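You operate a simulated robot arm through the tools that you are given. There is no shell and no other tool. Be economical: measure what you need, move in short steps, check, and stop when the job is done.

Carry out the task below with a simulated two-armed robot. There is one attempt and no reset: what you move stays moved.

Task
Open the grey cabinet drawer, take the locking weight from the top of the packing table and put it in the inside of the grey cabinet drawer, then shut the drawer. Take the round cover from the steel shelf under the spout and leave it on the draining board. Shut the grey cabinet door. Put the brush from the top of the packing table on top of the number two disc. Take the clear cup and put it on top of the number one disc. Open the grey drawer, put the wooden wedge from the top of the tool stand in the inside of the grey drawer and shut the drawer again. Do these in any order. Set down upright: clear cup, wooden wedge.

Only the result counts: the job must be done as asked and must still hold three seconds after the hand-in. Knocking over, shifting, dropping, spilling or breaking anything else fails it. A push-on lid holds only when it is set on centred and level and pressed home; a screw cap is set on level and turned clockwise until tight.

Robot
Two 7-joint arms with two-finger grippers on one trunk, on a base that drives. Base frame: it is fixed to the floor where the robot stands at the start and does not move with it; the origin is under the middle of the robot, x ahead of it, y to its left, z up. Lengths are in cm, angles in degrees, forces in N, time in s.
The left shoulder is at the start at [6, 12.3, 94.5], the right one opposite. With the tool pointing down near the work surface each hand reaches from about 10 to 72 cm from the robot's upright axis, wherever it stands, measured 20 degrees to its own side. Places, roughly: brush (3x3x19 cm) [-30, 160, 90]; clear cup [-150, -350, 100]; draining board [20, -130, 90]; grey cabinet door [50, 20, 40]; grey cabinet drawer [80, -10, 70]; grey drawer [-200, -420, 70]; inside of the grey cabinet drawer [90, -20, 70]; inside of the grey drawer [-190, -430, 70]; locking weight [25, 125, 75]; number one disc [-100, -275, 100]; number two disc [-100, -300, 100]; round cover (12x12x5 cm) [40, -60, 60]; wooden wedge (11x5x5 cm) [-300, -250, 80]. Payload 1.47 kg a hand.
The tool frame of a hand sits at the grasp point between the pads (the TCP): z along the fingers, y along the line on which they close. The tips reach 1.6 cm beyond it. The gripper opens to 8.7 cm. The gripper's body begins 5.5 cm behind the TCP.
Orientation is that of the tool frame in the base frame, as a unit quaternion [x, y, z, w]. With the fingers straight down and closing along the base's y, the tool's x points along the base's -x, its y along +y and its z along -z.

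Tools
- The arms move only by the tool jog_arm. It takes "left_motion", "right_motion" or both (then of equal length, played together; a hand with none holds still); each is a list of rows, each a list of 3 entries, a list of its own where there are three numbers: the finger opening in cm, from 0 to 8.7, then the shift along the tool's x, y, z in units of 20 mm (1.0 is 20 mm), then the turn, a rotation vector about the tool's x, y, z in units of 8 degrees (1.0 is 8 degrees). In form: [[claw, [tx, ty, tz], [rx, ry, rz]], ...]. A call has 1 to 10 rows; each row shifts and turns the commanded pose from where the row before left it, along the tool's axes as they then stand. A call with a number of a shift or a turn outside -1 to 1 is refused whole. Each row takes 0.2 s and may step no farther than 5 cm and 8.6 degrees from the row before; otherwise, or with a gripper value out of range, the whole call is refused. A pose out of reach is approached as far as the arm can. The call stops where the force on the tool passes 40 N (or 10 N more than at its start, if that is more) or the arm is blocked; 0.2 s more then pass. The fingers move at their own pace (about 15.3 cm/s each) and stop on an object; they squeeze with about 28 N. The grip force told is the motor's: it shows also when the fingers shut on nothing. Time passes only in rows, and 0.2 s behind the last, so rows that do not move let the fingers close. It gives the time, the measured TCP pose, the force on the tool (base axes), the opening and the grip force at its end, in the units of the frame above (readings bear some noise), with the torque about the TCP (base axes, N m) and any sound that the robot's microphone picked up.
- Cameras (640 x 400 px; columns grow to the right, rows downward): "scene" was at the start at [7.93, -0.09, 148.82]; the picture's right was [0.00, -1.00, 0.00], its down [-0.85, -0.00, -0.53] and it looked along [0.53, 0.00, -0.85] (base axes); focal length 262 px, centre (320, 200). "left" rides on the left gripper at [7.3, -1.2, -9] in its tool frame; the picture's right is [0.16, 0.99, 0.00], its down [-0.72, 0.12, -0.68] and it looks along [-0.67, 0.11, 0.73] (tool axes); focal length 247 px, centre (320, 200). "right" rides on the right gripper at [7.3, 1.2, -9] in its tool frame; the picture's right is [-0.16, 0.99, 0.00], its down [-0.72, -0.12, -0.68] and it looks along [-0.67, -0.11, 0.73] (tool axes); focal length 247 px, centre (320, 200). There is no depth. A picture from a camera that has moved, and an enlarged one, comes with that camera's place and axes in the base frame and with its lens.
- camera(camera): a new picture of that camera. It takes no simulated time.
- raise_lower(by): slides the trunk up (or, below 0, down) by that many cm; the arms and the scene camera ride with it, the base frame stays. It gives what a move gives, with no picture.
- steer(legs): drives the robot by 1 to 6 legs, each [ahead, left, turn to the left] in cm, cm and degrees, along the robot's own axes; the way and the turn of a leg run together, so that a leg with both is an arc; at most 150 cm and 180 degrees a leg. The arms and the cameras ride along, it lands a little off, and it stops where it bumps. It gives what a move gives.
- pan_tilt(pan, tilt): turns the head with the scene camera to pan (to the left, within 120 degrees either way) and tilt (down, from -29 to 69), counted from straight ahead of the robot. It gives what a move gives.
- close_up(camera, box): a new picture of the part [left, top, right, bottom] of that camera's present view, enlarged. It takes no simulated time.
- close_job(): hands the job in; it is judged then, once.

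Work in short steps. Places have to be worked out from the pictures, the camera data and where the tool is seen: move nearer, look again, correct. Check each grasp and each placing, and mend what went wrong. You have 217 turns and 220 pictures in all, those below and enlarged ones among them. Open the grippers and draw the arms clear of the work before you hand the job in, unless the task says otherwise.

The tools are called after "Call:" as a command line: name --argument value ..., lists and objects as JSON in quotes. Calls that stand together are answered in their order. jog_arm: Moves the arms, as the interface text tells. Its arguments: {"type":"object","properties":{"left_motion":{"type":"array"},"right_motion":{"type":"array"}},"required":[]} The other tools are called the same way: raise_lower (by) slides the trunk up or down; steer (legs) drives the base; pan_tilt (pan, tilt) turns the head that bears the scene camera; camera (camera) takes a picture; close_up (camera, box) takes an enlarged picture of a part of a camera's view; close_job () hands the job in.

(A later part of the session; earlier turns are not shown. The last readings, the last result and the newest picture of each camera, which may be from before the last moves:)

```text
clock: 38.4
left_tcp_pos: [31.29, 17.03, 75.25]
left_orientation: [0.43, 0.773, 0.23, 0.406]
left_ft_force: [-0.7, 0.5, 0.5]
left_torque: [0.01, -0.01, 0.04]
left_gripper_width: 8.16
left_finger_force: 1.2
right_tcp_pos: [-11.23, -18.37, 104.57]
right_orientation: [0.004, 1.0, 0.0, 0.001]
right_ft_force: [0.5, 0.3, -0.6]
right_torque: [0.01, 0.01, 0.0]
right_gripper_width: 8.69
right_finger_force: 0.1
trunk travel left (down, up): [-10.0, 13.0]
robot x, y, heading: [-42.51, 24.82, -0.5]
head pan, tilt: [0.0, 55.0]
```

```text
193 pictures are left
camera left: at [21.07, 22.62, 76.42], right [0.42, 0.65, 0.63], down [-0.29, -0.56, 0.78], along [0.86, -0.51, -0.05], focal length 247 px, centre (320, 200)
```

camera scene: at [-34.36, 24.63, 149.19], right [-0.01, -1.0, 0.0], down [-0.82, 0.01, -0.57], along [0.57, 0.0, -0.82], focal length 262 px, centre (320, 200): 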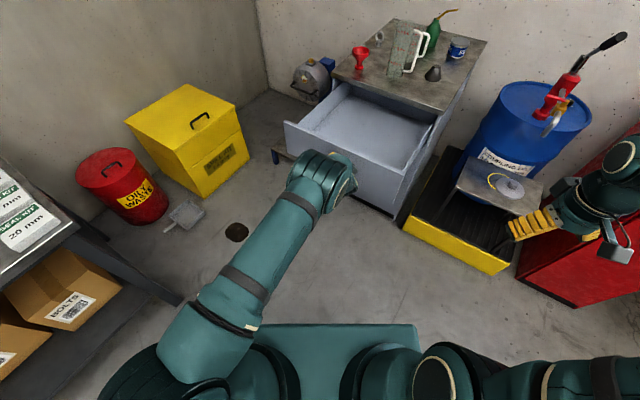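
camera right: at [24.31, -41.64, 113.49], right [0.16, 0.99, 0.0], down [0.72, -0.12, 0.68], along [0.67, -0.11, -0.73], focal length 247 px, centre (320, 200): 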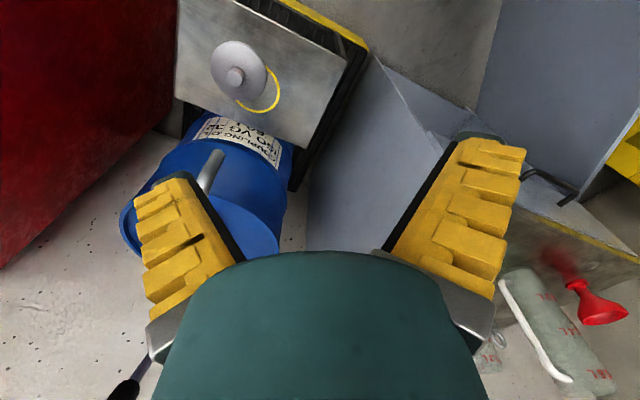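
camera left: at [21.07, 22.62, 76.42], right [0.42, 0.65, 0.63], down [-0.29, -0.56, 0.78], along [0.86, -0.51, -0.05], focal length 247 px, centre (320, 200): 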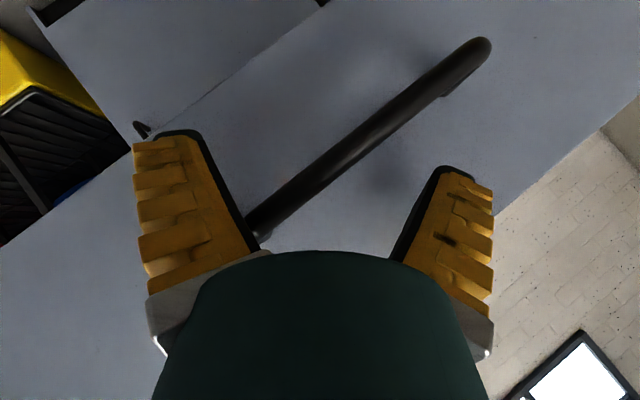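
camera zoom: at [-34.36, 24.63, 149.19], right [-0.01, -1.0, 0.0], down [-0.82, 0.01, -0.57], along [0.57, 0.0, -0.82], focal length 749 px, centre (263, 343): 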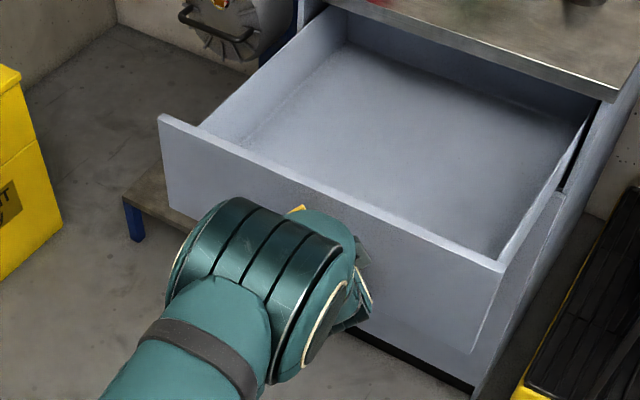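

Retreat along the fingers' axis to clear the bar, then finish returning the hand to pointing down.

Call:
jog_arm --left_motion '[[8.5, [0, 0, -1], [0, 0, 0]], [8.5, [0, 0, -1], [0, 0, 0]], [8.5, [0, 0, -1], [0, 0, 0]], [8.5, [0, 0, -1], [0, 0, 0]], [8.5, [0, 0, -1], [0, 0, 0]], [8.5, [0, 0, -1], [0, 0, 0]], [8.5, [0, 0, -1], [0, 0, 0]]]'

Call:
jog_arm --left_motion '[[8.5, [0, 0, 0], [0.325, 0.573, -0.607]], [8.5, [0, 0, 0], [0.325, 0.573, -0.607]], [8.5, [0, 0, 0], [0.325, 0.573, -0.607]], [8.5, [0, 0, 0], [0.325, 0.573, -0.607]], [8.5, [0, 0, 0], [0.325, 0.573, -0.607]], [8.5, [0, 0, 0], [0.325, 0.573, -0.607]], [8.5, [0, 0, 0], [0.325, 0.573, -0.607]], [8.5, [0, 0, 0], [0.325, 0.573, -0.607]], [8.5, [0, 0, 0], [0.325, 0.573, -0.607]], [8.5, [0, 0, 0], [0.325, 0.573, -0.607]]]'

Call:
jog_arm --left_motion '[[8.5, [0, 0, -1], [0.325, 0.573, -0.607]], [8.5, [0, 0, -1], [0, 0, 0]], [8.5, [0, 0, -1], [0, 0, 0]], [8.5, [0, 0, -1], [0, 0, 0]], [8.5, [0, 0, -1], [0, 0, 0]], [8.5, [0.5, 0, -1], [0, 0, 0]], [8.5, [0.5, 0, -1], [0, 0, 0]], [8.5, [0.5, 0, -1], [0, 0, 0]], [8.5, [0.5, 0, -1], [0, 0, 0]], [8.5, [0.5, 0, -1], [0, 0, 0]]]'

Call:
camera --camera "scene"

```text
clock: 40.0
left_tcp_pos: [19.52, 17.0, 83.14]
left_orientation: [0.429, 0.774, 0.23, 0.406]
left_ft_force: [-1.2, -0.6, 1.3]
left_torque: [0.02, 0.0, -0.03]
left_gripper_width: 8.55
left_finger_force: 0.1
right_tcp_pos: [-11.31, -18.47, 104.49]
right_orientation: [0.004, 1.0, 0.001, 0.0]
right_ft_force: [1.1, 1.0, 0.3]
right_torque: [0.01, -0.01, 0.0]
right_gripper_width: 8.67
right_finger_force: 0.0
trunk travel left (down, up): [-10.0, 13.0]
robot x, y, heading: [-42.62, 24.85, -0.5]
head pan, tilt: [0.0, 55.0]
```

```text
clock: 42.2
left_tcp_pos: [19.76, 17.06, 83.24]
left_orientation: [0.04, 0.998, 0.022, 0.038]
left_ft_force: [0.5, -0.3, 0.0]
left_torque: [0.03, -0.01, 0.0]
left_gripper_width: 8.54
left_finger_force: 0.2
right_tcp_pos: [-11.27, -18.29, 104.61]
right_orientation: [0.003, 1.0, 0.0, 0.0]
right_ft_force: [0.7, 0.2, 0.0]
right_torque: [-0.06, 0.0, 0.01]
right_gripper_width: 8.72
right_finger_force: 0.0
trunk travel left (down, up): [-10.0, 13.0]
robot x, y, heading: [-42.61, 24.92, -0.7]
head pan, tilt: [0.0, 55.0]
```

```text
clock: 44.4
left_tcp_pos: [14.44, 16.91, 103.28]
left_orientation: [-0.001, 1.0, -0.002, 0.0]
left_ft_force: [-0.3, 0.3, -0.1]
left_torque: [-0.03, -0.03, -0.02]
left_gripper_width: 8.55
left_finger_force: 0.2
right_tcp_pos: [-11.29, -18.4, 104.6]
right_orientation: [0.003, 1.0, 0.0, 0.001]
right_ft_force: [-0.2, 0.4, -0.7]
right_torque: [0.03, 0.0, -0.02]
right_gripper_width: 8.68
right_finger_force: 0.2
trunk travel left (down, up): [-10.0, 13.0]
robot x, y, heading: [-42.86, 24.89, -0.4]
head pan, tilt: [0.0, 55.0]
```

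```text
192 pictures are left
camera scene: at [-34.41, 24.64, 149.19], right [-0.01, -1.0, 0.0], down [-0.82, 0.01, -0.57], along [0.57, 0.0, -0.82], focal length 262 px, centre (320, 200)
```

scene: 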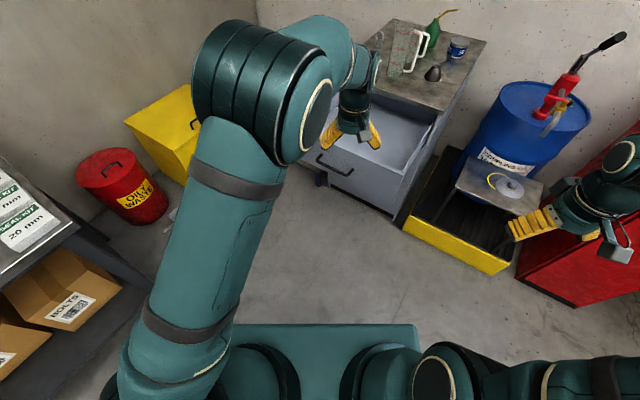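

Hand is clear. I'll turn to face the packing table (its front is turned about 56° left) and approach partway, then look.

Call:
steer --legs '[[0, 0, 56.5], [32, -11, 0]]'

Call:
pan_tilt --pan 0 --tilt 45

Call:
camera --camera "scene"

Call:
close_up --camera "scene" --box '[150, 60, 390, 210]'

```text
clock: 49.2
left_tcp_pos: [21.99, 89.89, 103.15]
left_orientation: [-0.48, 0.877, -0.002, 0.001]
left_ft_force: [0.4, -0.2, -0.4]
left_torque: [-0.01, 0.02, 0.02]
left_gripper_width: 8.55
left_finger_force: 0.2
right_tcp_pos: [37.71, 49.18, 104.63]
right_orientation: [-0.476, 0.88, 0.0, 0.0]
right_ft_force: [-0.6, 0.1, -0.7]
right_torque: [-0.04, 0.02, 0.01]
right_gripper_width: 8.69
right_finger_force: 0.1
trunk travel left (down, up): [-10.0, 13.0]
robot x, y, heading: [-15.62, 45.8, 57.0]
head pan, tilt: [0.0, 55.0]
```

```text
clock: 50.0
left_tcp_pos: [21.91, 89.87, 103.27]
left_orientation: [-0.48, 0.877, -0.002, 0.001]
left_ft_force: [-0.4, 0.1, 0.3]
left_torque: [0.0, -0.01, 0.01]
left_gripper_width: 8.55
left_finger_force: 0.4
right_tcp_pos: [37.67, 49.19, 104.7]
right_orientation: [-0.476, 0.879, 0.0, 0.0]
right_ft_force: [0.3, 0.9, 0.2]
right_torque: [0.01, 0.0, 0.02]
right_gripper_width: 8.68
right_finger_force: 0.1
trunk travel left (down, up): [-10.0, 13.0]
robot x, y, heading: [-15.71, 46.24, 56.8]
head pan, tilt: [0.0, 45.0]
```

```text
191 pictures are left
camera scene: at [-10.58, 53.54, 150.52], right [0.84, -0.55, 0.0], down [-0.39, -0.59, -0.71], along [0.39, 0.59, -0.71], focal length 262 px, centre (320, 200)
```

scene: 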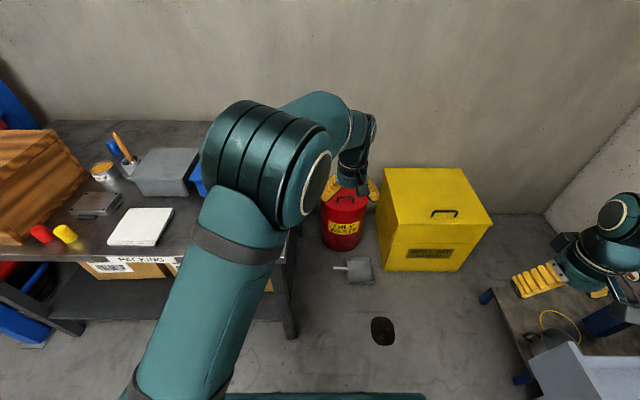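

```text
2.67 times, centred on (270, 135) of scene
camera zoom: at [-10.58, 53.54, 150.52], right [0.84, -0.55, 0.0], down [-0.39, -0.59, -0.71], along [0.39, 0.59, -0.71], focal length 699 px, centre (453, 373)
```

zoom: 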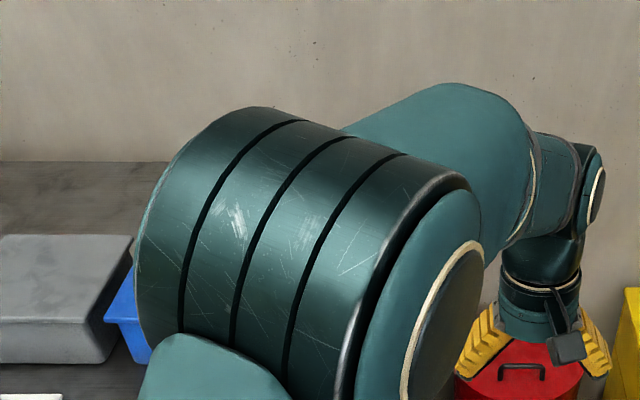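

The left arm blocks the view; move the left hand 18 cm to the left over the table's near-right corner and use its wrist camera.

Call:
jog_arm --left_motion '[[8.5, [0, 0.9, -0.3], [0, 0, 0]], [8.5, [0, 0.9, -0.3], [0, 0, 0]], [8.5, [0, 0.9, -0.3], [0, 0, 0]], [8.5, [0, 0.9, -0.3], [0, 0, 0]], [8.5, [0, 0.9, -0.3], [0, 0, 0]], [8.5, [0, 0.9, -0.3], [0, 0, 0]], [8.5, [0, 0.9, -0.3], [0, 0, 0]], [8.5, [0, 0.9, -0.3], [0, 0, 0]], [8.5, [0, 0.9, -0.3], [0, 0, 0]], [8.5, [0, 0.9, -0.3], [0, 0, 0]]]'

Call:
camera --camera "left"

Call:
camera --camera "scene"

```text
clock: 52.1
left_tcp_pos: [6.69, 99.7, 109.28]
left_orientation: [-0.48, 0.877, -0.001, 0.0]
left_ft_force: [-0.9, 0.2, -0.6]
left_torque: [-0.02, 0.0, -0.01]
left_gripper_width: 8.53
left_finger_force: 0.2
right_tcp_pos: [37.38, 49.08, 104.64]
right_orientation: [-0.476, 0.879, 0.0, 0.0]
right_ft_force: [-0.5, -0.1, 0.1]
right_torque: [0.01, 0.0, 0.01]
right_gripper_width: 8.72
right_finger_force: 0.1
trunk travel left (down, up): [-10.0, 13.0]
robot x, y, heading: [-15.74, 46.16, 56.7]
head pan, tilt: [0.0, 45.0]
```

```text
189 pictures are left
camera left: at [3.7, 93.04, 118.29], right [-0.92, 0.4, 0.0], down [0.29, 0.67, 0.68], along [0.27, 0.62, -0.73], focal length 247 px, centre (320, 200)
```

left: 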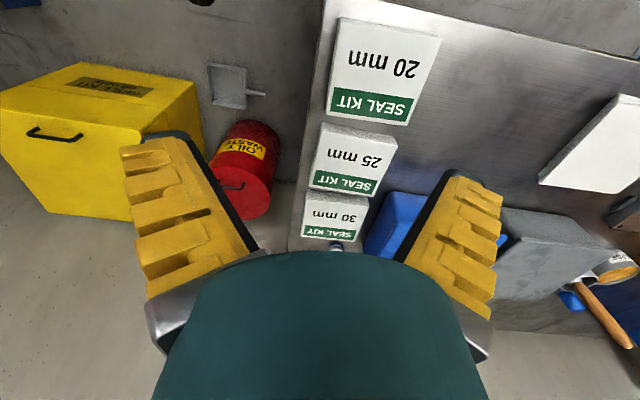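

```text
188 pictures are left
camera scene: at [-10.61, 53.57, 150.53], right [0.84, -0.55, 0.0], down [-0.39, -0.59, -0.71], along [0.39, 0.59, -0.71], focal length 262 px, centre (320, 200)
```

scene: 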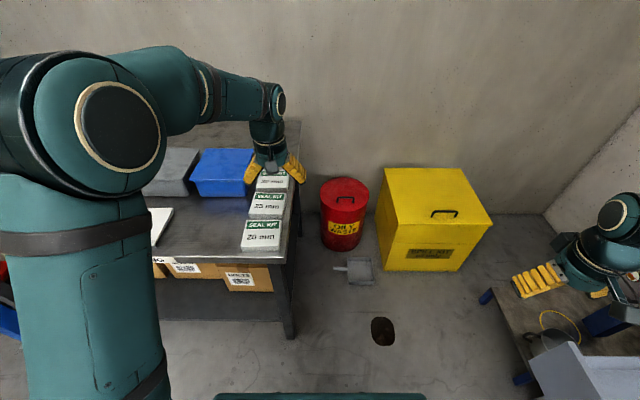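

The weight is the small object behind the 30 mm kit, near (17, 131). I'll drive 14 cm closer and move the hand forward to see it from the wrist.

Call:
steer --legs '[[14, 0, 0]]'

Call:
jog_arm --left_motion '[[8.5, [0, 0, -0.5], [0, 0, 0]], [8.5, [-0.5, 0.3, -0.5], [0, 0, 0]], [8.5, [-0.5, 0.3, -0.5], [0, 0, 0]], [8.5, [-0.5, 0.3, 0], [0, 0, 0]], [8.5, [-0.5, 0.3, 0], [0, 0, 0]]]'

Call:
camera --camera "left"

Call:
close_up --camera "scene" --box '[160, 100, 340, 260]'

```text
clock: 53.5
left_tcp_pos: [14.43, 111.53, 109.2]
left_orientation: [-0.481, 0.877, -0.002, 0.0]
left_ft_force: [0.5, 0.8, -1.1]
left_torque: [-0.02, 0.01, 0.02]
left_gripper_width: 8.57
left_finger_force: 0.1
right_tcp_pos: [45.26, 60.92, 104.47]
right_orientation: [-0.476, 0.879, 0.0, -0.001]
right_ft_force: [0.2, 0.7, 0.8]
right_torque: [-0.02, -0.05, 0.01]
right_gripper_width: 8.7
right_finger_force: 0.1
trunk travel left (down, up): [-10.0, 13.0]
robot x, y, heading: [-7.9, 57.75, 56.9]
head pan, tilt: [0.0, 45.0]
```

```text
clock: 54.7
left_tcp_pos: [14.52, 116.09, 112.24]
left_orientation: [-0.48, 0.877, -0.002, 0.0]
left_ft_force: [0.4, -0.2, 0.8]
left_torque: [0.0, -0.01, 0.03]
left_gripper_width: 8.55
left_finger_force: 0.4
right_tcp_pos: [45.17, 60.71, 104.53]
right_orientation: [-0.476, 0.88, 0.0, -0.001]
right_ft_force: [0.3, 0.5, 0.7]
right_torque: [0.03, 0.03, -0.03]
right_gripper_width: 8.69
right_finger_force: 0.0
trunk travel left (down, up): [-10.0, 13.0]
robot x, y, heading: [-8.28, 57.39, 57.1]
head pan, tilt: [0.0, 45.0]
```

```text
187 pictures are left
camera left: at [11.53, 109.36, 121.21], right [-0.92, 0.4, 0.0], down [0.29, 0.67, 0.68], along [0.27, 0.62, -0.73], focal length 247 px, centre (320, 200)
```

left: 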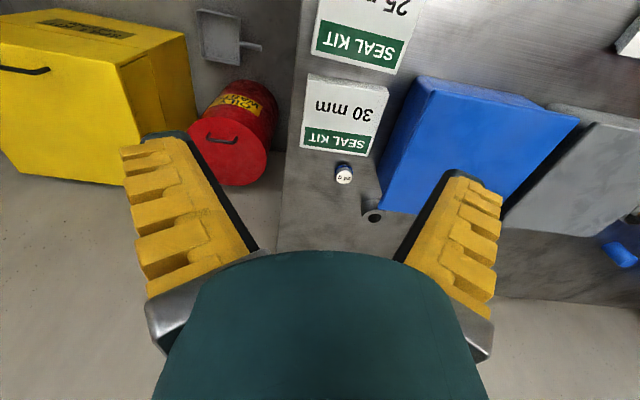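

```text
2.50 times, centred on (250, 180) of scene
camera zoom: at [-2.98, 65.22, 150.52], right [0.84, -0.55, 0.0], down [-0.39, -0.59, -0.71], along [0.39, 0.59, -0.71], focal length 656 px, centre (495, 250)
```

zoom: 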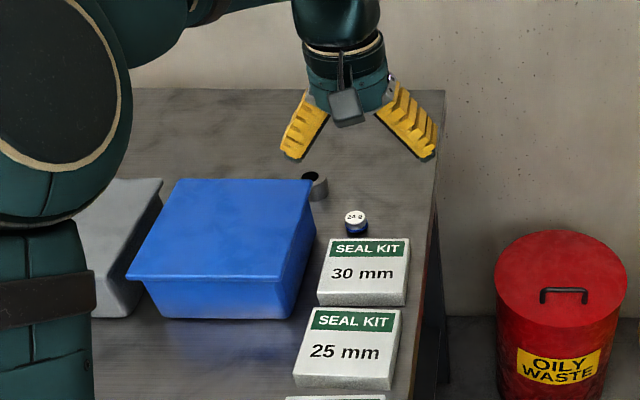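

Two candidates: a small blue/white cylinder and a dark ring-like object behind the blue bin. Zoom in on both.

Call:
close_up --camera "left" --box '[300, 140, 420, 240]'

Call:
close_up --camera "scene" --box '[225, 150, 285, 205]'

```text
4.00 times, centred on (360, 190) of left
camera zoom: at [11.53, 109.36, 121.21], right [-0.92, 0.4, 0.0], down [0.29, 0.67, 0.68], along [0.27, 0.62, -0.73], focal length 988 px, centre (160, 240)
```

zoom: 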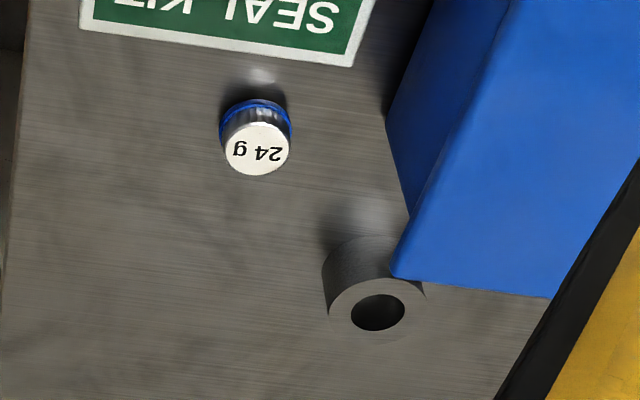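

```text
7.27 times, centred on (255, 178) of scene
camera zoom: at [-2.98, 65.22, 150.52], right [0.84, -0.55, 0.0], down [-0.39, -0.59, -0.71], along [0.39, 0.59, -0.71], focal length 1907 px, centre (793, 364)
```

zoom: 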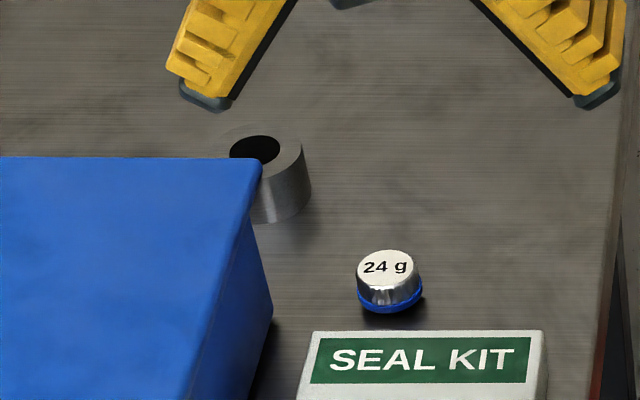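

The "24 g" cylinder is the locking weight, about 3 cm wide at (18.2, 134, 86.5). I'll drive 5 cm closer and tilt the hand 25° forward to extend the reach, then stop about 10 cm above it.

Call:
steer --legs '[[5, 0, 0]]'

Call:
jog_arm --left_motion '[[6, [0, 0.85, 0], [0, -0.78, 0]], [6, [0, 0.85, 0], [0, -0.78, 0]], [6, [0, 0.85, 0], [0, -0.78, 0]], [6, [0, 0.85, 0], [0, -0.78, 0]]]'

Call:
jog_arm --left_motion '[[6, [-0.225, 0, 0.93], [0, 0, 0]], [6, [-0.225, 0, 0.93], [0, 0, 0]], [6, [-0.225, 0, 0.93], [0, 0, 0]], [6, [-0.225, 0, 0.93], [0, 0, 0]], [6, [-0.225, 0, 0.93], [0, 0, 0]], [6, [-0.225, 0, 0.93], [0, 0, 0]], [6, [-0.225, 0, 0.93], [0, 0, 0]], [6, [-0.225, 0, 0.93], [0, 0, 0]]]'

Call:
camera --camera "left"

Call:
close_up --camera "scene" --box '[160, 100, 340, 260]'

```text
clock: 55.6
left_tcp_pos: [17.23, 120.32, 112.14]
left_orientation: [-0.481, 0.877, -0.002, -0.001]
left_ft_force: [0.1, 0.3, -0.8]
left_torque: [0.0, 0.03, 0.02]
left_gripper_width: 8.53
left_finger_force: 0.0
right_tcp_pos: [48.06, 65.0, 104.61]
right_orientation: [-0.476, 0.879, 0.0, -0.001]
right_ft_force: [-0.1, 0.1, -0.9]
right_torque: [0.01, 0.02, 0.02]
right_gripper_width: 8.67
right_finger_force: 0.0
trunk travel left (down, up): [-10.0, 13.0]
robot x, y, heading: [-4.92, 62.03, 56.9]
head pan, tilt: [0.0, 45.0]
```

```text
clock: 56.6
left_tcp_pos: [11.26, 123.85, 112.25]
left_orientation: [-0.47, 0.856, 0.102, 0.191]
left_ft_force: [-0.7, 0.6, 1.2]
left_torque: [-0.03, -0.03, 0.01]
left_gripper_width: 6.46
left_finger_force: 3.6
right_tcp_pos: [47.88, 64.93, 104.54]
right_orientation: [-0.476, 0.879, 0.0, -0.001]
right_ft_force: [-0.5, 0.6, 0.3]
right_torque: [-0.08, 0.0, -0.01]
right_gripper_width: 8.68
right_finger_force: 0.1
trunk travel left (down, up): [-10.0, 13.0]
robot x, y, heading: [-5.12, 61.54, 57.1]
head pan, tilt: [0.0, 45.0]
```

```text
clock: 58.4
left_tcp_pos: [16.85, 132.06, 100.21]
left_orientation: [-0.469, 0.857, 0.101, 0.19]
left_ft_force: [0.2, 0.3, -0.2]
left_torque: [0.0, 0.03, 0.03]
left_gripper_width: 6.45
left_finger_force: 3.8
right_tcp_pos: [48.03, 64.87, 104.65]
right_orientation: [-0.478, 0.879, 0.0, 0.0]
right_ft_force: [0.3, 0.2, 0.6]
right_torque: [-0.02, -0.02, 0.02]
right_gripper_width: 8.7
right_finger_force: 0.0
trunk travel left (down, up): [-10.0, 13.0]
robot x, y, heading: [-5.11, 62.38, 57.1]
head pan, tilt: [0.0, 45.0]
```

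```text
183 pictures are left
camera left: at [12.16, 122.66, 105.27], right [-0.91, 0.41, -0.07], down [0.1, 0.38, 0.92], along [0.4, 0.83, -0.38], focal length 247 px, centre (320, 200)
```

left: 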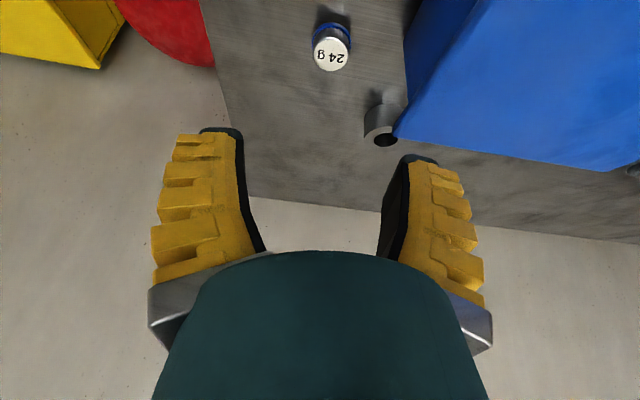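

```text
2.50 times, centred on (250, 180) of scene
camera zoom: at [-0.24, 69.43, 150.52], right [0.84, -0.54, 0.0], down [-0.39, -0.59, -0.71], along [0.39, 0.59, -0.71], focal length 656 px, centre (495, 250)
```

zoom: 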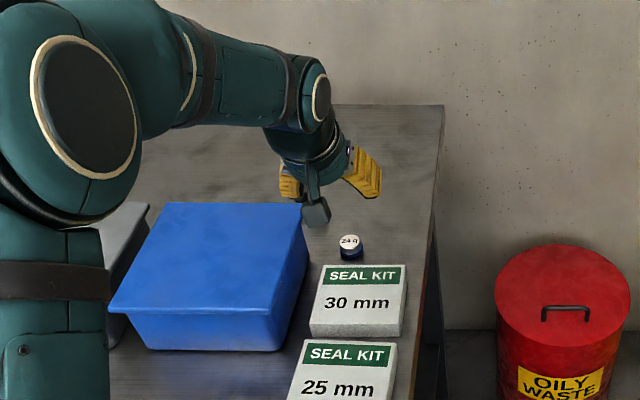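

Weight top measured at (17.8, 133.4, 88). Descend about 12 cm onto it and close.

Call:
jog_arm --left_motion '[[6, [0.291, 0, 0.826], [0, 0, 0]], [6, [0.291, 0, 0.826], [0, 0, 0]], [6, [0.291, 0, 0.826], [0, 0, 0]], [6, [0.291, 0, 0.826], [0, 0, 0]], [6, [0.291, 0, 0.826], [0, 0, 0]], [6, [0.291, 0, 0.826], [0, 0, 0]], [6, [0.291, 0, 0.826], [0, 0, 0]], [6, [0, 0, 0], [0, 0, 0]]]'

Call:
camera --camera "left"

Call:
close_up --camera "scene" --box '[200, 140, 320, 240]'

```text
clock: 59.5
left_tcp_pos: [17.78, 132.8, 93.3]
left_orientation: [-0.465, 0.856, 0.105, 0.198]
left_ft_force: [-0.1, 1.4, -0.9]
left_torque: [-0.04, -0.04, -0.04]
left_gripper_width: 6.4
left_finger_force: 3.1
right_tcp_pos: [48.0, 65.0, 104.5]
right_orientation: [-0.476, 0.879, -0.001, -0.001]
right_ft_force: [-0.7, 0.7, 0.1]
right_torque: [-0.04, 0.01, 0.03]
right_gripper_width: 8.7
right_finger_force: 0.0
trunk travel left (down, up): [-10.0, 13.0]
robot x, y, heading: [-4.93, 61.76, 57.0]
head pan, tilt: [0.0, 45.0]
stopped in row 5 (left hand): the force on the tool passed its limit at 44 N (the readings are from after the stop); the commanded pose is now the measured one
```

```text
181 pictures are left
camera left: at [12.94, 123.47, 98.13], right [-0.9, 0.42, -0.08], down [0.09, 0.36, 0.93], along [0.42, 0.83, -0.37], focal length 247 px, centre (320, 200)
```

left: 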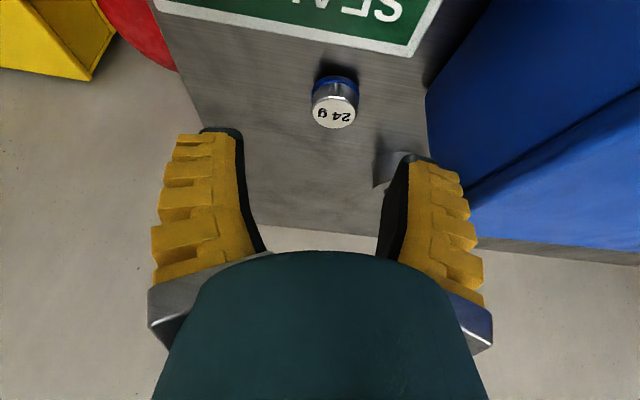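

```text
4.00 times, centred on (260, 190) of scene
camera zoom: at [-0.26, 69.65, 150.48], right [0.84, -0.55, 0.0], down [-0.39, -0.59, -0.71], along [0.39, 0.59, -0.71], focal length 1049 px, centre (560, 240)
```

zoom: 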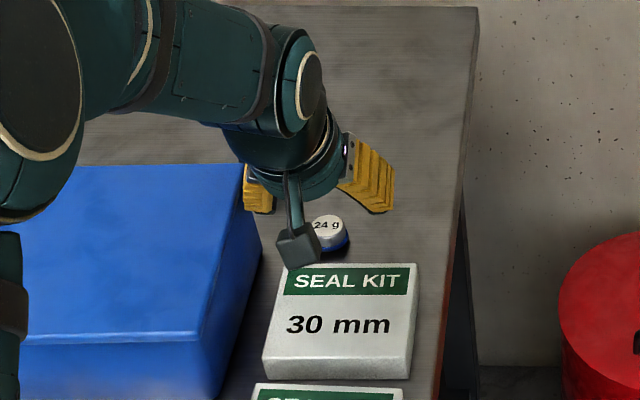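

Contact with something at z≈93, possibly the blue bin's rim. I'll lift a little and compare with the earlier identical view.

Call:
jog_arm --left_motion '[[6, [-0.291, 0, -0.826], [0, 0, 0]], [6, [-0.291, 0, -0.826], [0, 0, 0]], [6, [-0.291, 0, -0.826], [0, 0, 0]], [6, [-0.291, 0, -0.826], [0, 0, 0]]]'

Call:
close_up --camera "scene" --box '[160, 100, 340, 260]'

Call:
camera --camera "left"

```text
clock: 60.5
left_tcp_pos: [17.36, 131.93, 100.33]
left_orientation: [-0.465, 0.856, 0.105, 0.199]
left_ft_force: [-0.8, -0.3, 0.0]
left_torque: [0.0, -0.01, -0.01]
left_gripper_width: 6.46
left_finger_force: 3.0
right_tcp_pos: [47.94, 64.8, 104.65]
right_orientation: [-0.477, 0.879, 0.0, 0.001]
right_ft_force: [0.2, 0.4, 0.1]
right_torque: [-0.02, 0.01, 0.0]
right_gripper_width: 8.71
right_finger_force: 0.0
trunk travel left (down, up): [-10.0, 13.0]
robot x, y, heading: [-5.17, 61.68, 57.0]
head pan, tilt: [0.0, 45.0]
```

```text
2.50 times, centred on (250, 180) of scene
camera zoom: at [-0.27, 69.33, 150.53], right [0.84, -0.55, 0.0], down [-0.39, -0.59, -0.71], along [0.39, 0.59, -0.71], focal length 656 px, centre (495, 250)
```

zoom: 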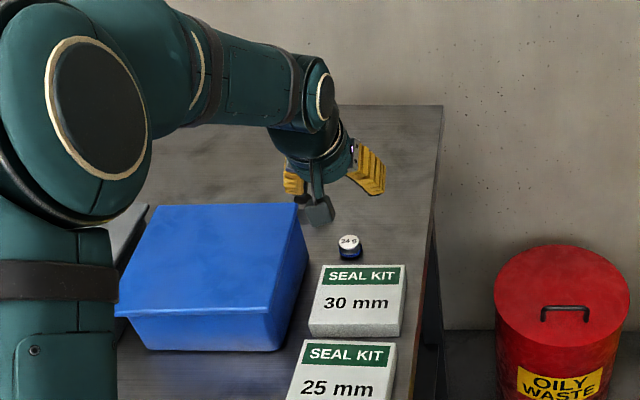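

```text
178 pictures are left
camera left: at [12.68, 122.6, 105.29], right [-0.9, 0.42, -0.07], down [0.09, 0.36, 0.93], along [0.42, 0.83, -0.36], focal length 247 px, centre (320, 200)
```

left: 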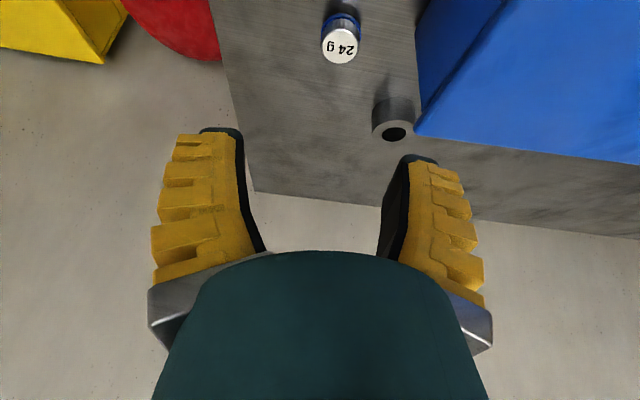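

The bin hardly moved (under about half a centimetre). Its edge is about 5.2 cm left of the weight at z 95, so the wide-open finger bases touched it. Retry with the fingers narrowed to 4 cm.

Call:
jog_arm --left_motion '[[4, [0, 0.1, 0], [0, 0, 0]], [4, [0.25, 0, 0.73], [0, 0, 0]], [4, [0.25, 0, 0.73], [0, 0, 0]], [4, [0.25, 0, 0.73], [0, 0, 0]], [4, [0.25, 0, 0.73], [0, 0, 0]], [4, [0.25, 0, 0.73], [0, 0, 0]]]'

Call:
camera --camera "left"

Call:
close_up --camera "scene" --box '[200, 140, 320, 240]'

```text
clock: 61.9
left_tcp_pos: [17.75, 132.99, 92.75]
left_orientation: [-0.465, 0.856, 0.105, 0.2]
left_ft_force: [0.2, 0.2, -0.1]
left_torque: [0.01, 0.01, 0.01]
left_gripper_width: 4.58
left_finger_force: 4.0
right_tcp_pos: [47.85, 64.91, 104.65]
right_orientation: [-0.477, 0.879, 0.0, 0.0]
right_ft_force: [-1.2, 0.3, -0.6]
right_torque: [0.03, 0.03, 0.01]
right_gripper_width: 8.69
right_finger_force: 0.1
trunk travel left (down, up): [-10.0, 13.0]
robot x, y, heading: [-5.2, 61.87, 56.7]
head pan, tilt: [0.0, 45.0]
```

```text
177 pictures are left
camera left: at [12.95, 123.6, 97.68], right [-0.9, 0.42, -0.07], down [0.09, 0.36, 0.93], along [0.42, 0.83, -0.36], focal length 247 px, centre (320, 200)
```

left: 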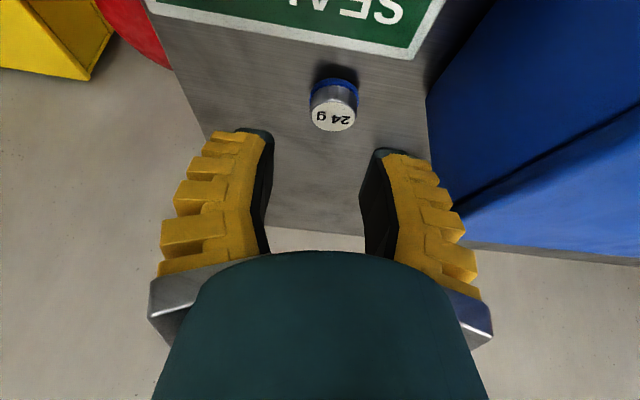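

```text
4.00 times, centred on (260, 190) of scene
camera zoom: at [-0.23, 69.39, 150.52], right [0.84, -0.55, 0.0], down [-0.39, -0.59, -0.71], along [0.39, 0.59, -0.71], focal length 1049 px, centre (560, 240)
```

zoom: 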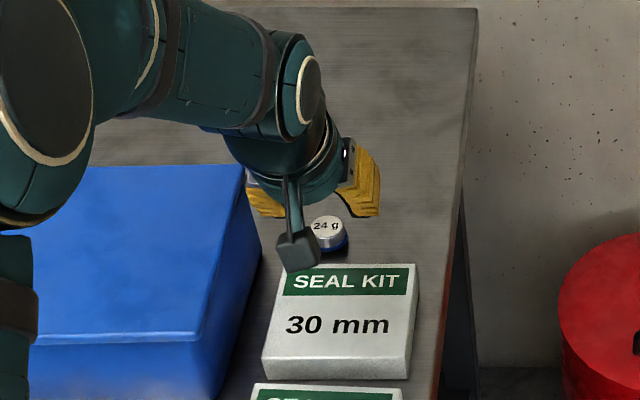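

Clear of the bin this time and lined up with the weight. Descend the last 4.6 cm and close.

Call:
jog_arm --left_motion '[[4.5, [0.25, 0, 0.73], [0, 0, 0]], [4.5, [0.25, 0, 0.73], [0, 0, 0]], [4.5, [0.25, 0, 0.73], [0, 0, 0]], [0, [0, 0, 0], [0, 0, 0]], [0, [0, 0, 0], [0, 0, 0]], [0, [0, 0, 0], [0, 0, 0]]]'

Call:
camera --camera "left"

```text
clock: 63.3
left_tcp_pos: [18.13, 133.36, 88.11]
left_orientation: [-0.465, 0.856, 0.104, 0.199]
left_ft_force: [0.1, -0.2, -1.0]
left_torque: [-0.01, -0.01, -0.03]
left_gripper_width: 0.01
left_finger_force: 27.7
right_tcp_pos: [47.83, 64.74, 104.58]
right_orientation: [-0.476, 0.879, 0.0, -0.001]
right_ft_force: [-0.1, -0.3, 0.7]
right_torque: [-0.02, -0.03, 0.0]
right_gripper_width: 8.69
right_finger_force: 0.1
trunk travel left (down, up): [-10.0, 13.0]
robot x, y, heading: [-5.23, 62.15, 57.0]
head pan, tilt: [0.0, 45.0]
```

```text
175 pictures are left
camera left: at [13.28, 123.93, 93.1], right [-0.9, 0.42, -0.07], down [0.09, 0.36, 0.93], along [0.42, 0.83, -0.37], focal length 247 px, centre (320, 200)
```

left: 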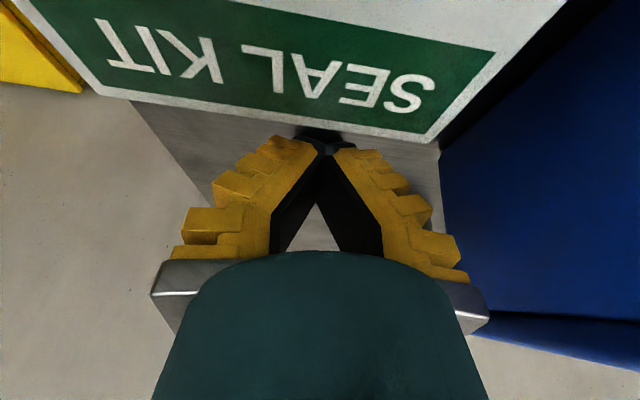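

The fingers closed on nothing. Lift a little, open, and look.

Call:
jog_arm --left_motion '[[0, [-0.25, 0, -0.73], [0, 0, 0]], [0, [-0.25, 0, -0.73], [0, 0, 0]], [0, [-0.25, 0, -0.73], [0, 0, 0]], [4.5, [0, 0, 0], [0, 0, 0]]]'

Call:
camera --camera "left"

Call:
close_up --camera "scene" --box '[200, 140, 320, 240]'

```text
clock: 64.3
left_tcp_pos: [17.7, 132.93, 92.72]
left_orientation: [-0.465, 0.856, 0.105, 0.199]
left_ft_force: [0.1, -0.6, 0.0]
left_torque: [-0.04, -0.01, 0.01]
left_gripper_width: 5.04
left_finger_force: 3.7
right_tcp_pos: [47.92, 64.9, 104.54]
right_orientation: [-0.477, 0.879, 0.0, 0.0]
right_ft_force: [0.4, 1.3, -0.2]
right_torque: [-0.01, 0.02, -0.05]
right_gripper_width: 8.68
right_finger_force: 0.1
trunk travel left (down, up): [-10.0, 13.0]
robot x, y, heading: [-5.2, 61.84, 56.6]
head pan, tilt: [0.0, 45.0]
```

```text
174 pictures are left
camera left: at [12.88, 123.56, 97.72], right [-0.9, 0.42, -0.07], down [0.09, 0.36, 0.93], along [0.42, 0.83, -0.37], focal length 247 px, centre (320, 200)
```

left: 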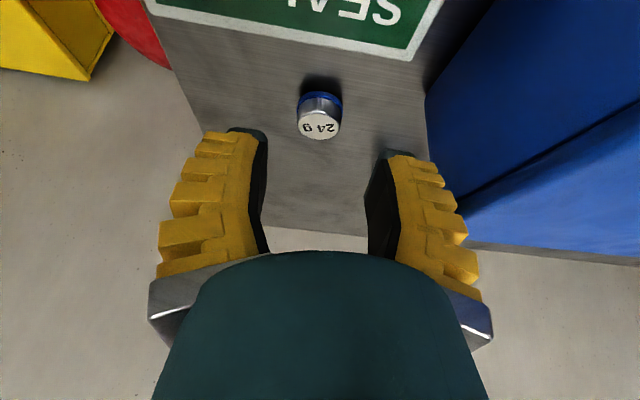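

```text
4.00 times, centred on (260, 190) of scene
camera zoom: at [-0.24, 69.39, 150.52], right [0.84, -0.55, 0.0], down [-0.39, -0.59, -0.71], along [0.39, 0.59, -0.71], focal length 1049 px, centre (560, 240)
```

zoom: 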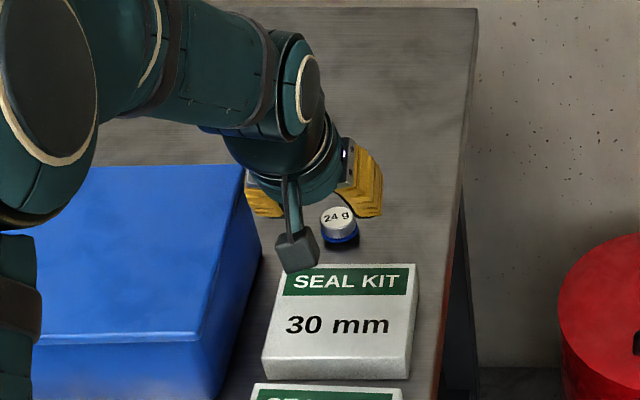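

The weight was nudged to about (19.6, 135.5), because I closed slightly short of its centre. Descend again, 3 cm farther forward.

Call:
jog_arm --left_motion '[[4.8, [-0.55, -0.03, 0.3], [0, 0, 0]], [4.8, [-0.5, -0.03, 0.3], [0, 0, 0]], [4.8, [0.24, -0.02, 0.76], [0, 0, 0]], [4.8, [0.24, -0.02, 0.76], [0, 0, 0]], [4.8, [0.24, 0, 0.76], [0, 0, 0]]]'

Call:
camera --camera "left"

Call:
close_up --camera "scene" --box '[200, 140, 320, 240]'

```text
clock: 65.5
left_tcp_pos: [19.67, 135.47, 87.87]
left_orientation: [-0.466, 0.856, 0.105, 0.2]
left_ft_force: [0.4, 0.2, -0.4]
left_torque: [-0.02, 0.02, 0.0]
left_gripper_width: 5.36
left_finger_force: 3.8
right_tcp_pos: [47.93, 64.89, 104.52]
right_orientation: [-0.477, 0.879, 0.001, 0.0]
right_ft_force: [-0.2, 0.3, -0.7]
right_torque: [-0.01, -0.01, 0.03]
right_gripper_width: 8.71
right_finger_force: 0.0
trunk travel left (down, up): [-10.0, 13.0]
robot x, y, heading: [-5.24, 61.9, 56.8]
head pan, tilt: [0.0, 45.0]
```

```text
172 pictures are left
camera left: at [14.89, 126.16, 92.75], right [-0.9, 0.42, -0.07], down [0.09, 0.36, 0.93], along [0.42, 0.83, -0.37], focal length 247 px, centre (320, 200)
```

left: 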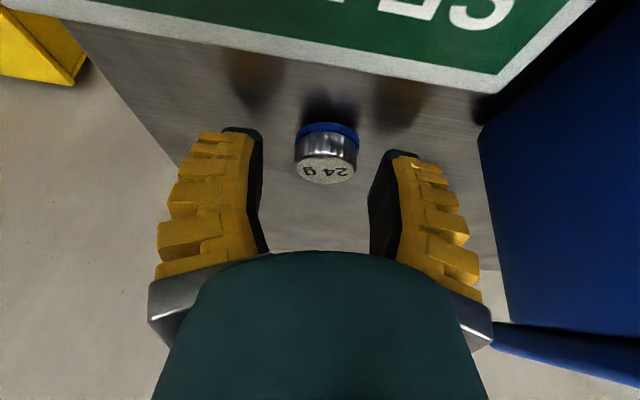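

```text
4.00 times, centred on (260, 190) of scene
camera zoom: at [-0.24, 69.4, 150.52], right [0.84, -0.55, 0.0], down [-0.39, -0.59, -0.71], along [0.39, 0.59, -0.71], focal length 1049 px, centre (560, 240)
```

zoom: 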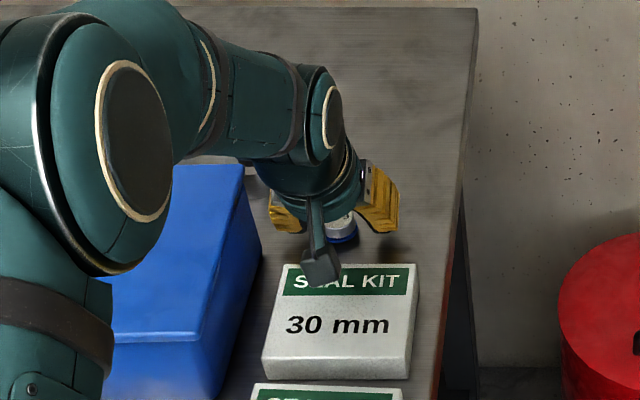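

The weight is between the pads near the tips. Close.

Call:
jog_arm --left_motion '[[0, [0, 0, 0], [0, 0, 0]], [0, [0, 0, 0], [0, 0, 0]], [0, [0, 0, 0], [0, 0, 0]]]'

Call:
camera --camera "left"

```text
clock: 66.3
left_tcp_pos: [19.78, 135.57, 88.02]
left_orientation: [-0.465, 0.856, 0.105, 0.2]
left_ft_force: [-0.3, -0.5, 8.3]
left_torque: [-0.07, 0.02, 0.02]
left_gripper_width: 1.85
left_finger_force: 27.8
right_tcp_pos: [47.84, 64.84, 104.75]
right_orientation: [-0.476, 0.879, 0.0, 0.0]
right_ft_force: [0.6, 0.5, -0.1]
right_torque: [-0.01, -0.01, -0.04]
right_gripper_width: 8.7
right_finger_force: 0.1
trunk travel left (down, up): [-10.0, 13.0]
robot x, y, heading: [-5.33, 61.53, 56.7]
head pan, tilt: [0.0, 45.0]
```

```text
170 pictures are left
camera left: at [14.88, 126.11, 92.88], right [-0.9, 0.42, -0.08], down [0.09, 0.36, 0.93], along [0.42, 0.83, -0.36], focal length 247 px, centre (320, 200)
```

left: 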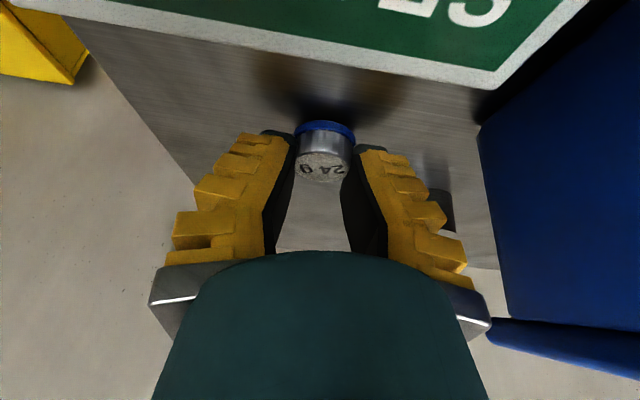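

Weight gripped (1.85 cm). Lift it straight up along the tool and check.

Call:
jog_arm --left_motion '[[0, [-0.22, 0, -0.45], [0, 0, 0]], [0, [-0.44, 0, -0.9], [0, 0, 0]], [0, [-0.44, 0, -0.9], [0, 0, 0]], [0, [-0.44, 0, -0.9], [0, 0, 0]], [0, [-0.44, 0, -0.9], [0, 0, 0]], [0, [-0.44, 0, -0.9], [0, 0, 0]], [0, [-0.44, 0, -0.9], [0, 0, 0]], [0, [-0.44, 0, -0.9], [0, 0, 0]], [0, [-0.44, 0, -0.9], [0, 0, 0]]]'

Call:
camera --camera "left"

Call:
camera --camera "scene"

```text
clock: 68.3
left_tcp_pos: [19.5, 135.59, 105.14]
left_orientation: [-0.465, 0.857, 0.104, 0.198]
left_ft_force: [-0.2, 0.6, -0.2]
left_torque: [-0.01, -0.04, 0.01]
left_gripper_width: 1.58
left_finger_force: 27.9
right_tcp_pos: [47.74, 64.8, 104.55]
right_orientation: [-0.477, 0.879, 0.0, 0.0]
right_ft_force: [0.3, -0.6, -0.8]
right_torque: [0.0, -0.02, -0.01]
right_gripper_width: 8.73
right_finger_force: 0.1
trunk travel left (down, up): [-10.0, 13.0]
robot x, y, heading: [-5.21, 61.79, 56.9]
head pan, tilt: [0.0, 45.0]
```

```text
169 pictures are left
camera left: at [14.76, 126.22, 109.95], right [-0.9, 0.42, -0.07], down [0.09, 0.36, 0.93], along [0.42, 0.83, -0.37], focal length 247 px, centre (320, 200)
```

left: 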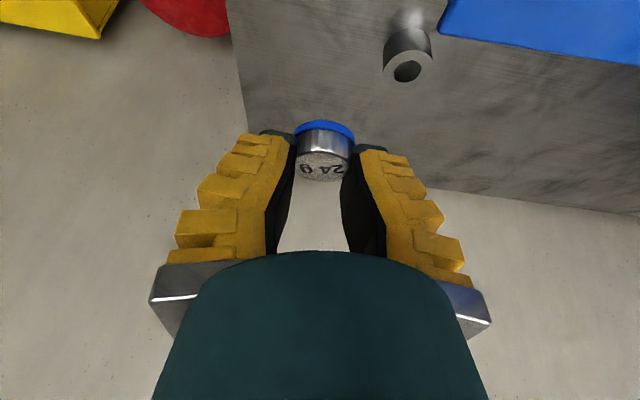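

```text
168 pictures are left
camera scene: at [-0.27, 69.35, 150.53], right [0.84, -0.55, 0.0], down [-0.39, -0.59, -0.71], along [0.39, 0.59, -0.71], focal length 262 px, centre (320, 200)
```

scene: 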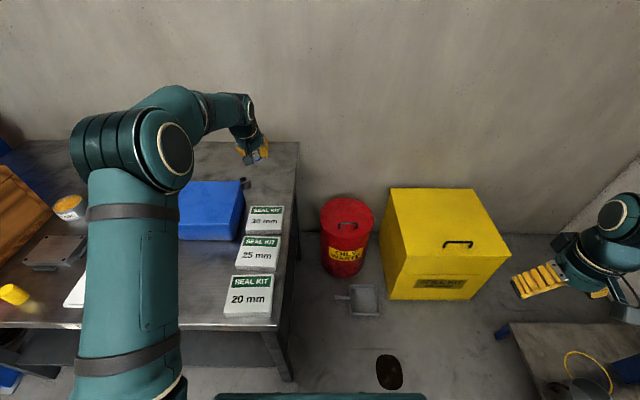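

The weight is held. Back away from the table, turn toward the open drawer and line up with it.

Call:
steer --legs '[[-22, 0, 0], [0, 0, -88.5]]'

Call:
pan_tilt --pan 0 --tilt 50

Call:
camera --camera "scene"

```text
clock: 73.8
left_tcp_pos: [56.97, 20.4, 104.92]
left_orientation: [0.264, 0.938, -0.063, 0.216]
left_ft_force: [0.3, 0.5, 0.4]
left_torque: [0.02, 0.01, -0.02]
left_gripper_width: 1.51
left_finger_force: 27.7
right_tcp_pos: [-12.87, -9.7, 104.59]
right_orientation: [0.272, 0.962, 0.0, 0.0]
right_ft_force: [0.7, 0.1, 0.0]
right_torque: [0.01, -0.05, -0.01]
right_gripper_width: 8.7
right_finger_force: 0.0
trunk travel left (down, up): [-10.0, 13.0]
robot x, y, heading: [-17.5, 43.39, -31.6]
head pan, tilt: [0.0, 45.0]
```

```text
clock: 74.4
left_tcp_pos: [57.02, 20.5, 105.0]
left_orientation: [0.265, 0.938, -0.063, 0.215]
left_ft_force: [-0.6, 0.5, 0.3]
left_torque: [0.02, 0.01, 0.0]
left_gripper_width: 1.51
left_finger_force: 27.8
right_tcp_pos: [-13.0, -9.66, 104.64]
right_orientation: [0.272, 0.962, 0.001, 0.0]
right_ft_force: [0.3, 0.2, -0.4]
right_torque: [-0.04, -0.01, 0.02]
right_gripper_width: 8.7
right_finger_force: 0.0
trunk travel left (down, up): [-10.0, 13.0]
robot x, y, heading: [-17.29, 43.63, -31.7]
head pan, tilt: [0.0, 50.0]
```

```text
167 pictures are left
camera scene: at [-9.91, 38.62, 149.84], right [-0.52, -0.85, 0.0], down [-0.65, 0.4, -0.64], along [0.55, -0.34, -0.77], focal length 262 px, centre (320, 200)
```

scene: 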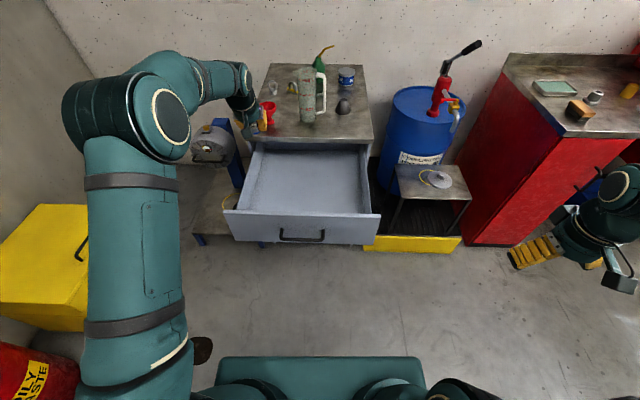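

Facing the drawer squarely now. Shift the base right 16 cm and ahead 2.5 cm to put the weight over the drawer's open part.

Call:
steer --legs '[[2.5, -16, 0]]'

Call:
jog_arm --left_motion '[[0, [0.44, 0, 0.9], [0, 0, 0]], [0, [0.44, 0, 0.9], [0, 0, 0]], [0, [0.44, 0, 0.9], [0, 0, 0]], [0, [0.44, 0, 0.9], [0, 0, 0]], [0, [0.44, 0, 0.9], [0, 0, 0]], [0, [0.44, 0, 0.9], [0, 0, 0]], [0, [0.44, 0, 0.9], [0, 0, 0]], [0, [0.44, 0, 0.9], [0, 0, 0]]]'

Call:
camera --camera "scene"

Call:
camera --camera "left"

```text
clock: 76.5
left_tcp_pos: [50.83, 5.49, 105.01]
left_orientation: [0.265, 0.938, -0.063, 0.216]
left_ft_force: [-0.2, 0.2, -0.5]
left_torque: [0.04, 0.01, 0.0]
left_gripper_width: 1.47
left_finger_force: 28.0
right_tcp_pos: [-19.13, -24.65, 104.57]
right_orientation: [0.273, 0.962, 0.001, -0.001]
right_ft_force: [-0.8, -0.2, 0.1]
right_torque: [0.02, -0.02, 0.0]
right_gripper_width: 8.68
right_finger_force: 0.1
trunk travel left (down, up): [-10.0, 13.0]
robot x, y, heading: [-23.41, 28.48, -31.6]
head pan, tilt: [0.0, 50.0]
```

```text
clock: 78.3
left_tcp_pos: [50.73, 5.4, 88.8]
left_orientation: [0.266, 0.937, -0.064, 0.216]
left_ft_force: [0.7, 0.0, 0.1]
left_torque: [0.03, -0.01, -0.02]
left_gripper_width: 1.45
left_finger_force: 28.4
right_tcp_pos: [-19.18, -24.61, 104.45]
right_orientation: [0.273, 0.962, 0.001, 0.0]
right_ft_force: [0.4, 0.1, 0.6]
right_torque: [-0.03, 0.03, -0.01]
right_gripper_width: 8.68
right_finger_force: 0.0
trunk travel left (down, up): [-10.0, 13.0]
robot x, y, heading: [-23.08, 28.06, -31.6]
head pan, tilt: [0.0, 50.0]
```

```text
166 pictures are left
camera scene: at [-16.1, 23.72, 149.83], right [-0.53, -0.85, 0.0], down [-0.65, 0.4, -0.64], along [0.55, -0.34, -0.77], focal length 262 px, centre (320, 200)
```

scene: 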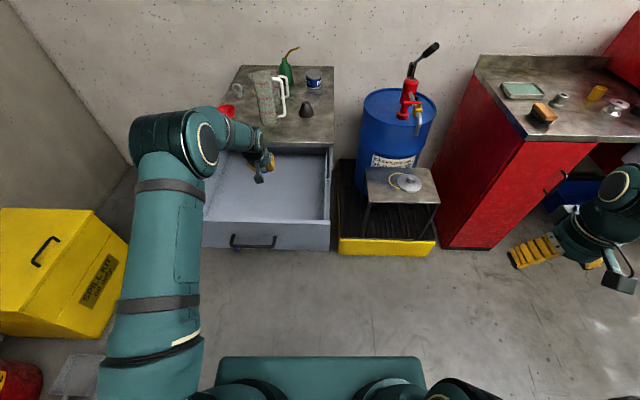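

```text
165 pictures are left
camera left: at [41.14, 9.92, 93.68], right [0.4, 0.91, -0.07], down [0.36, -0.08, 0.93], along [0.84, -0.4, -0.37], focal length 247 px, centre (320, 200)
```

left: 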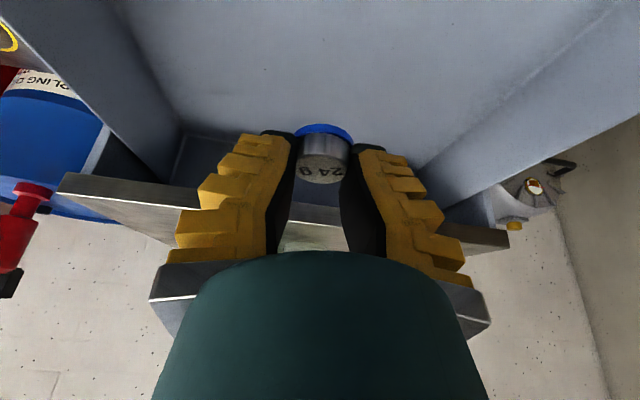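

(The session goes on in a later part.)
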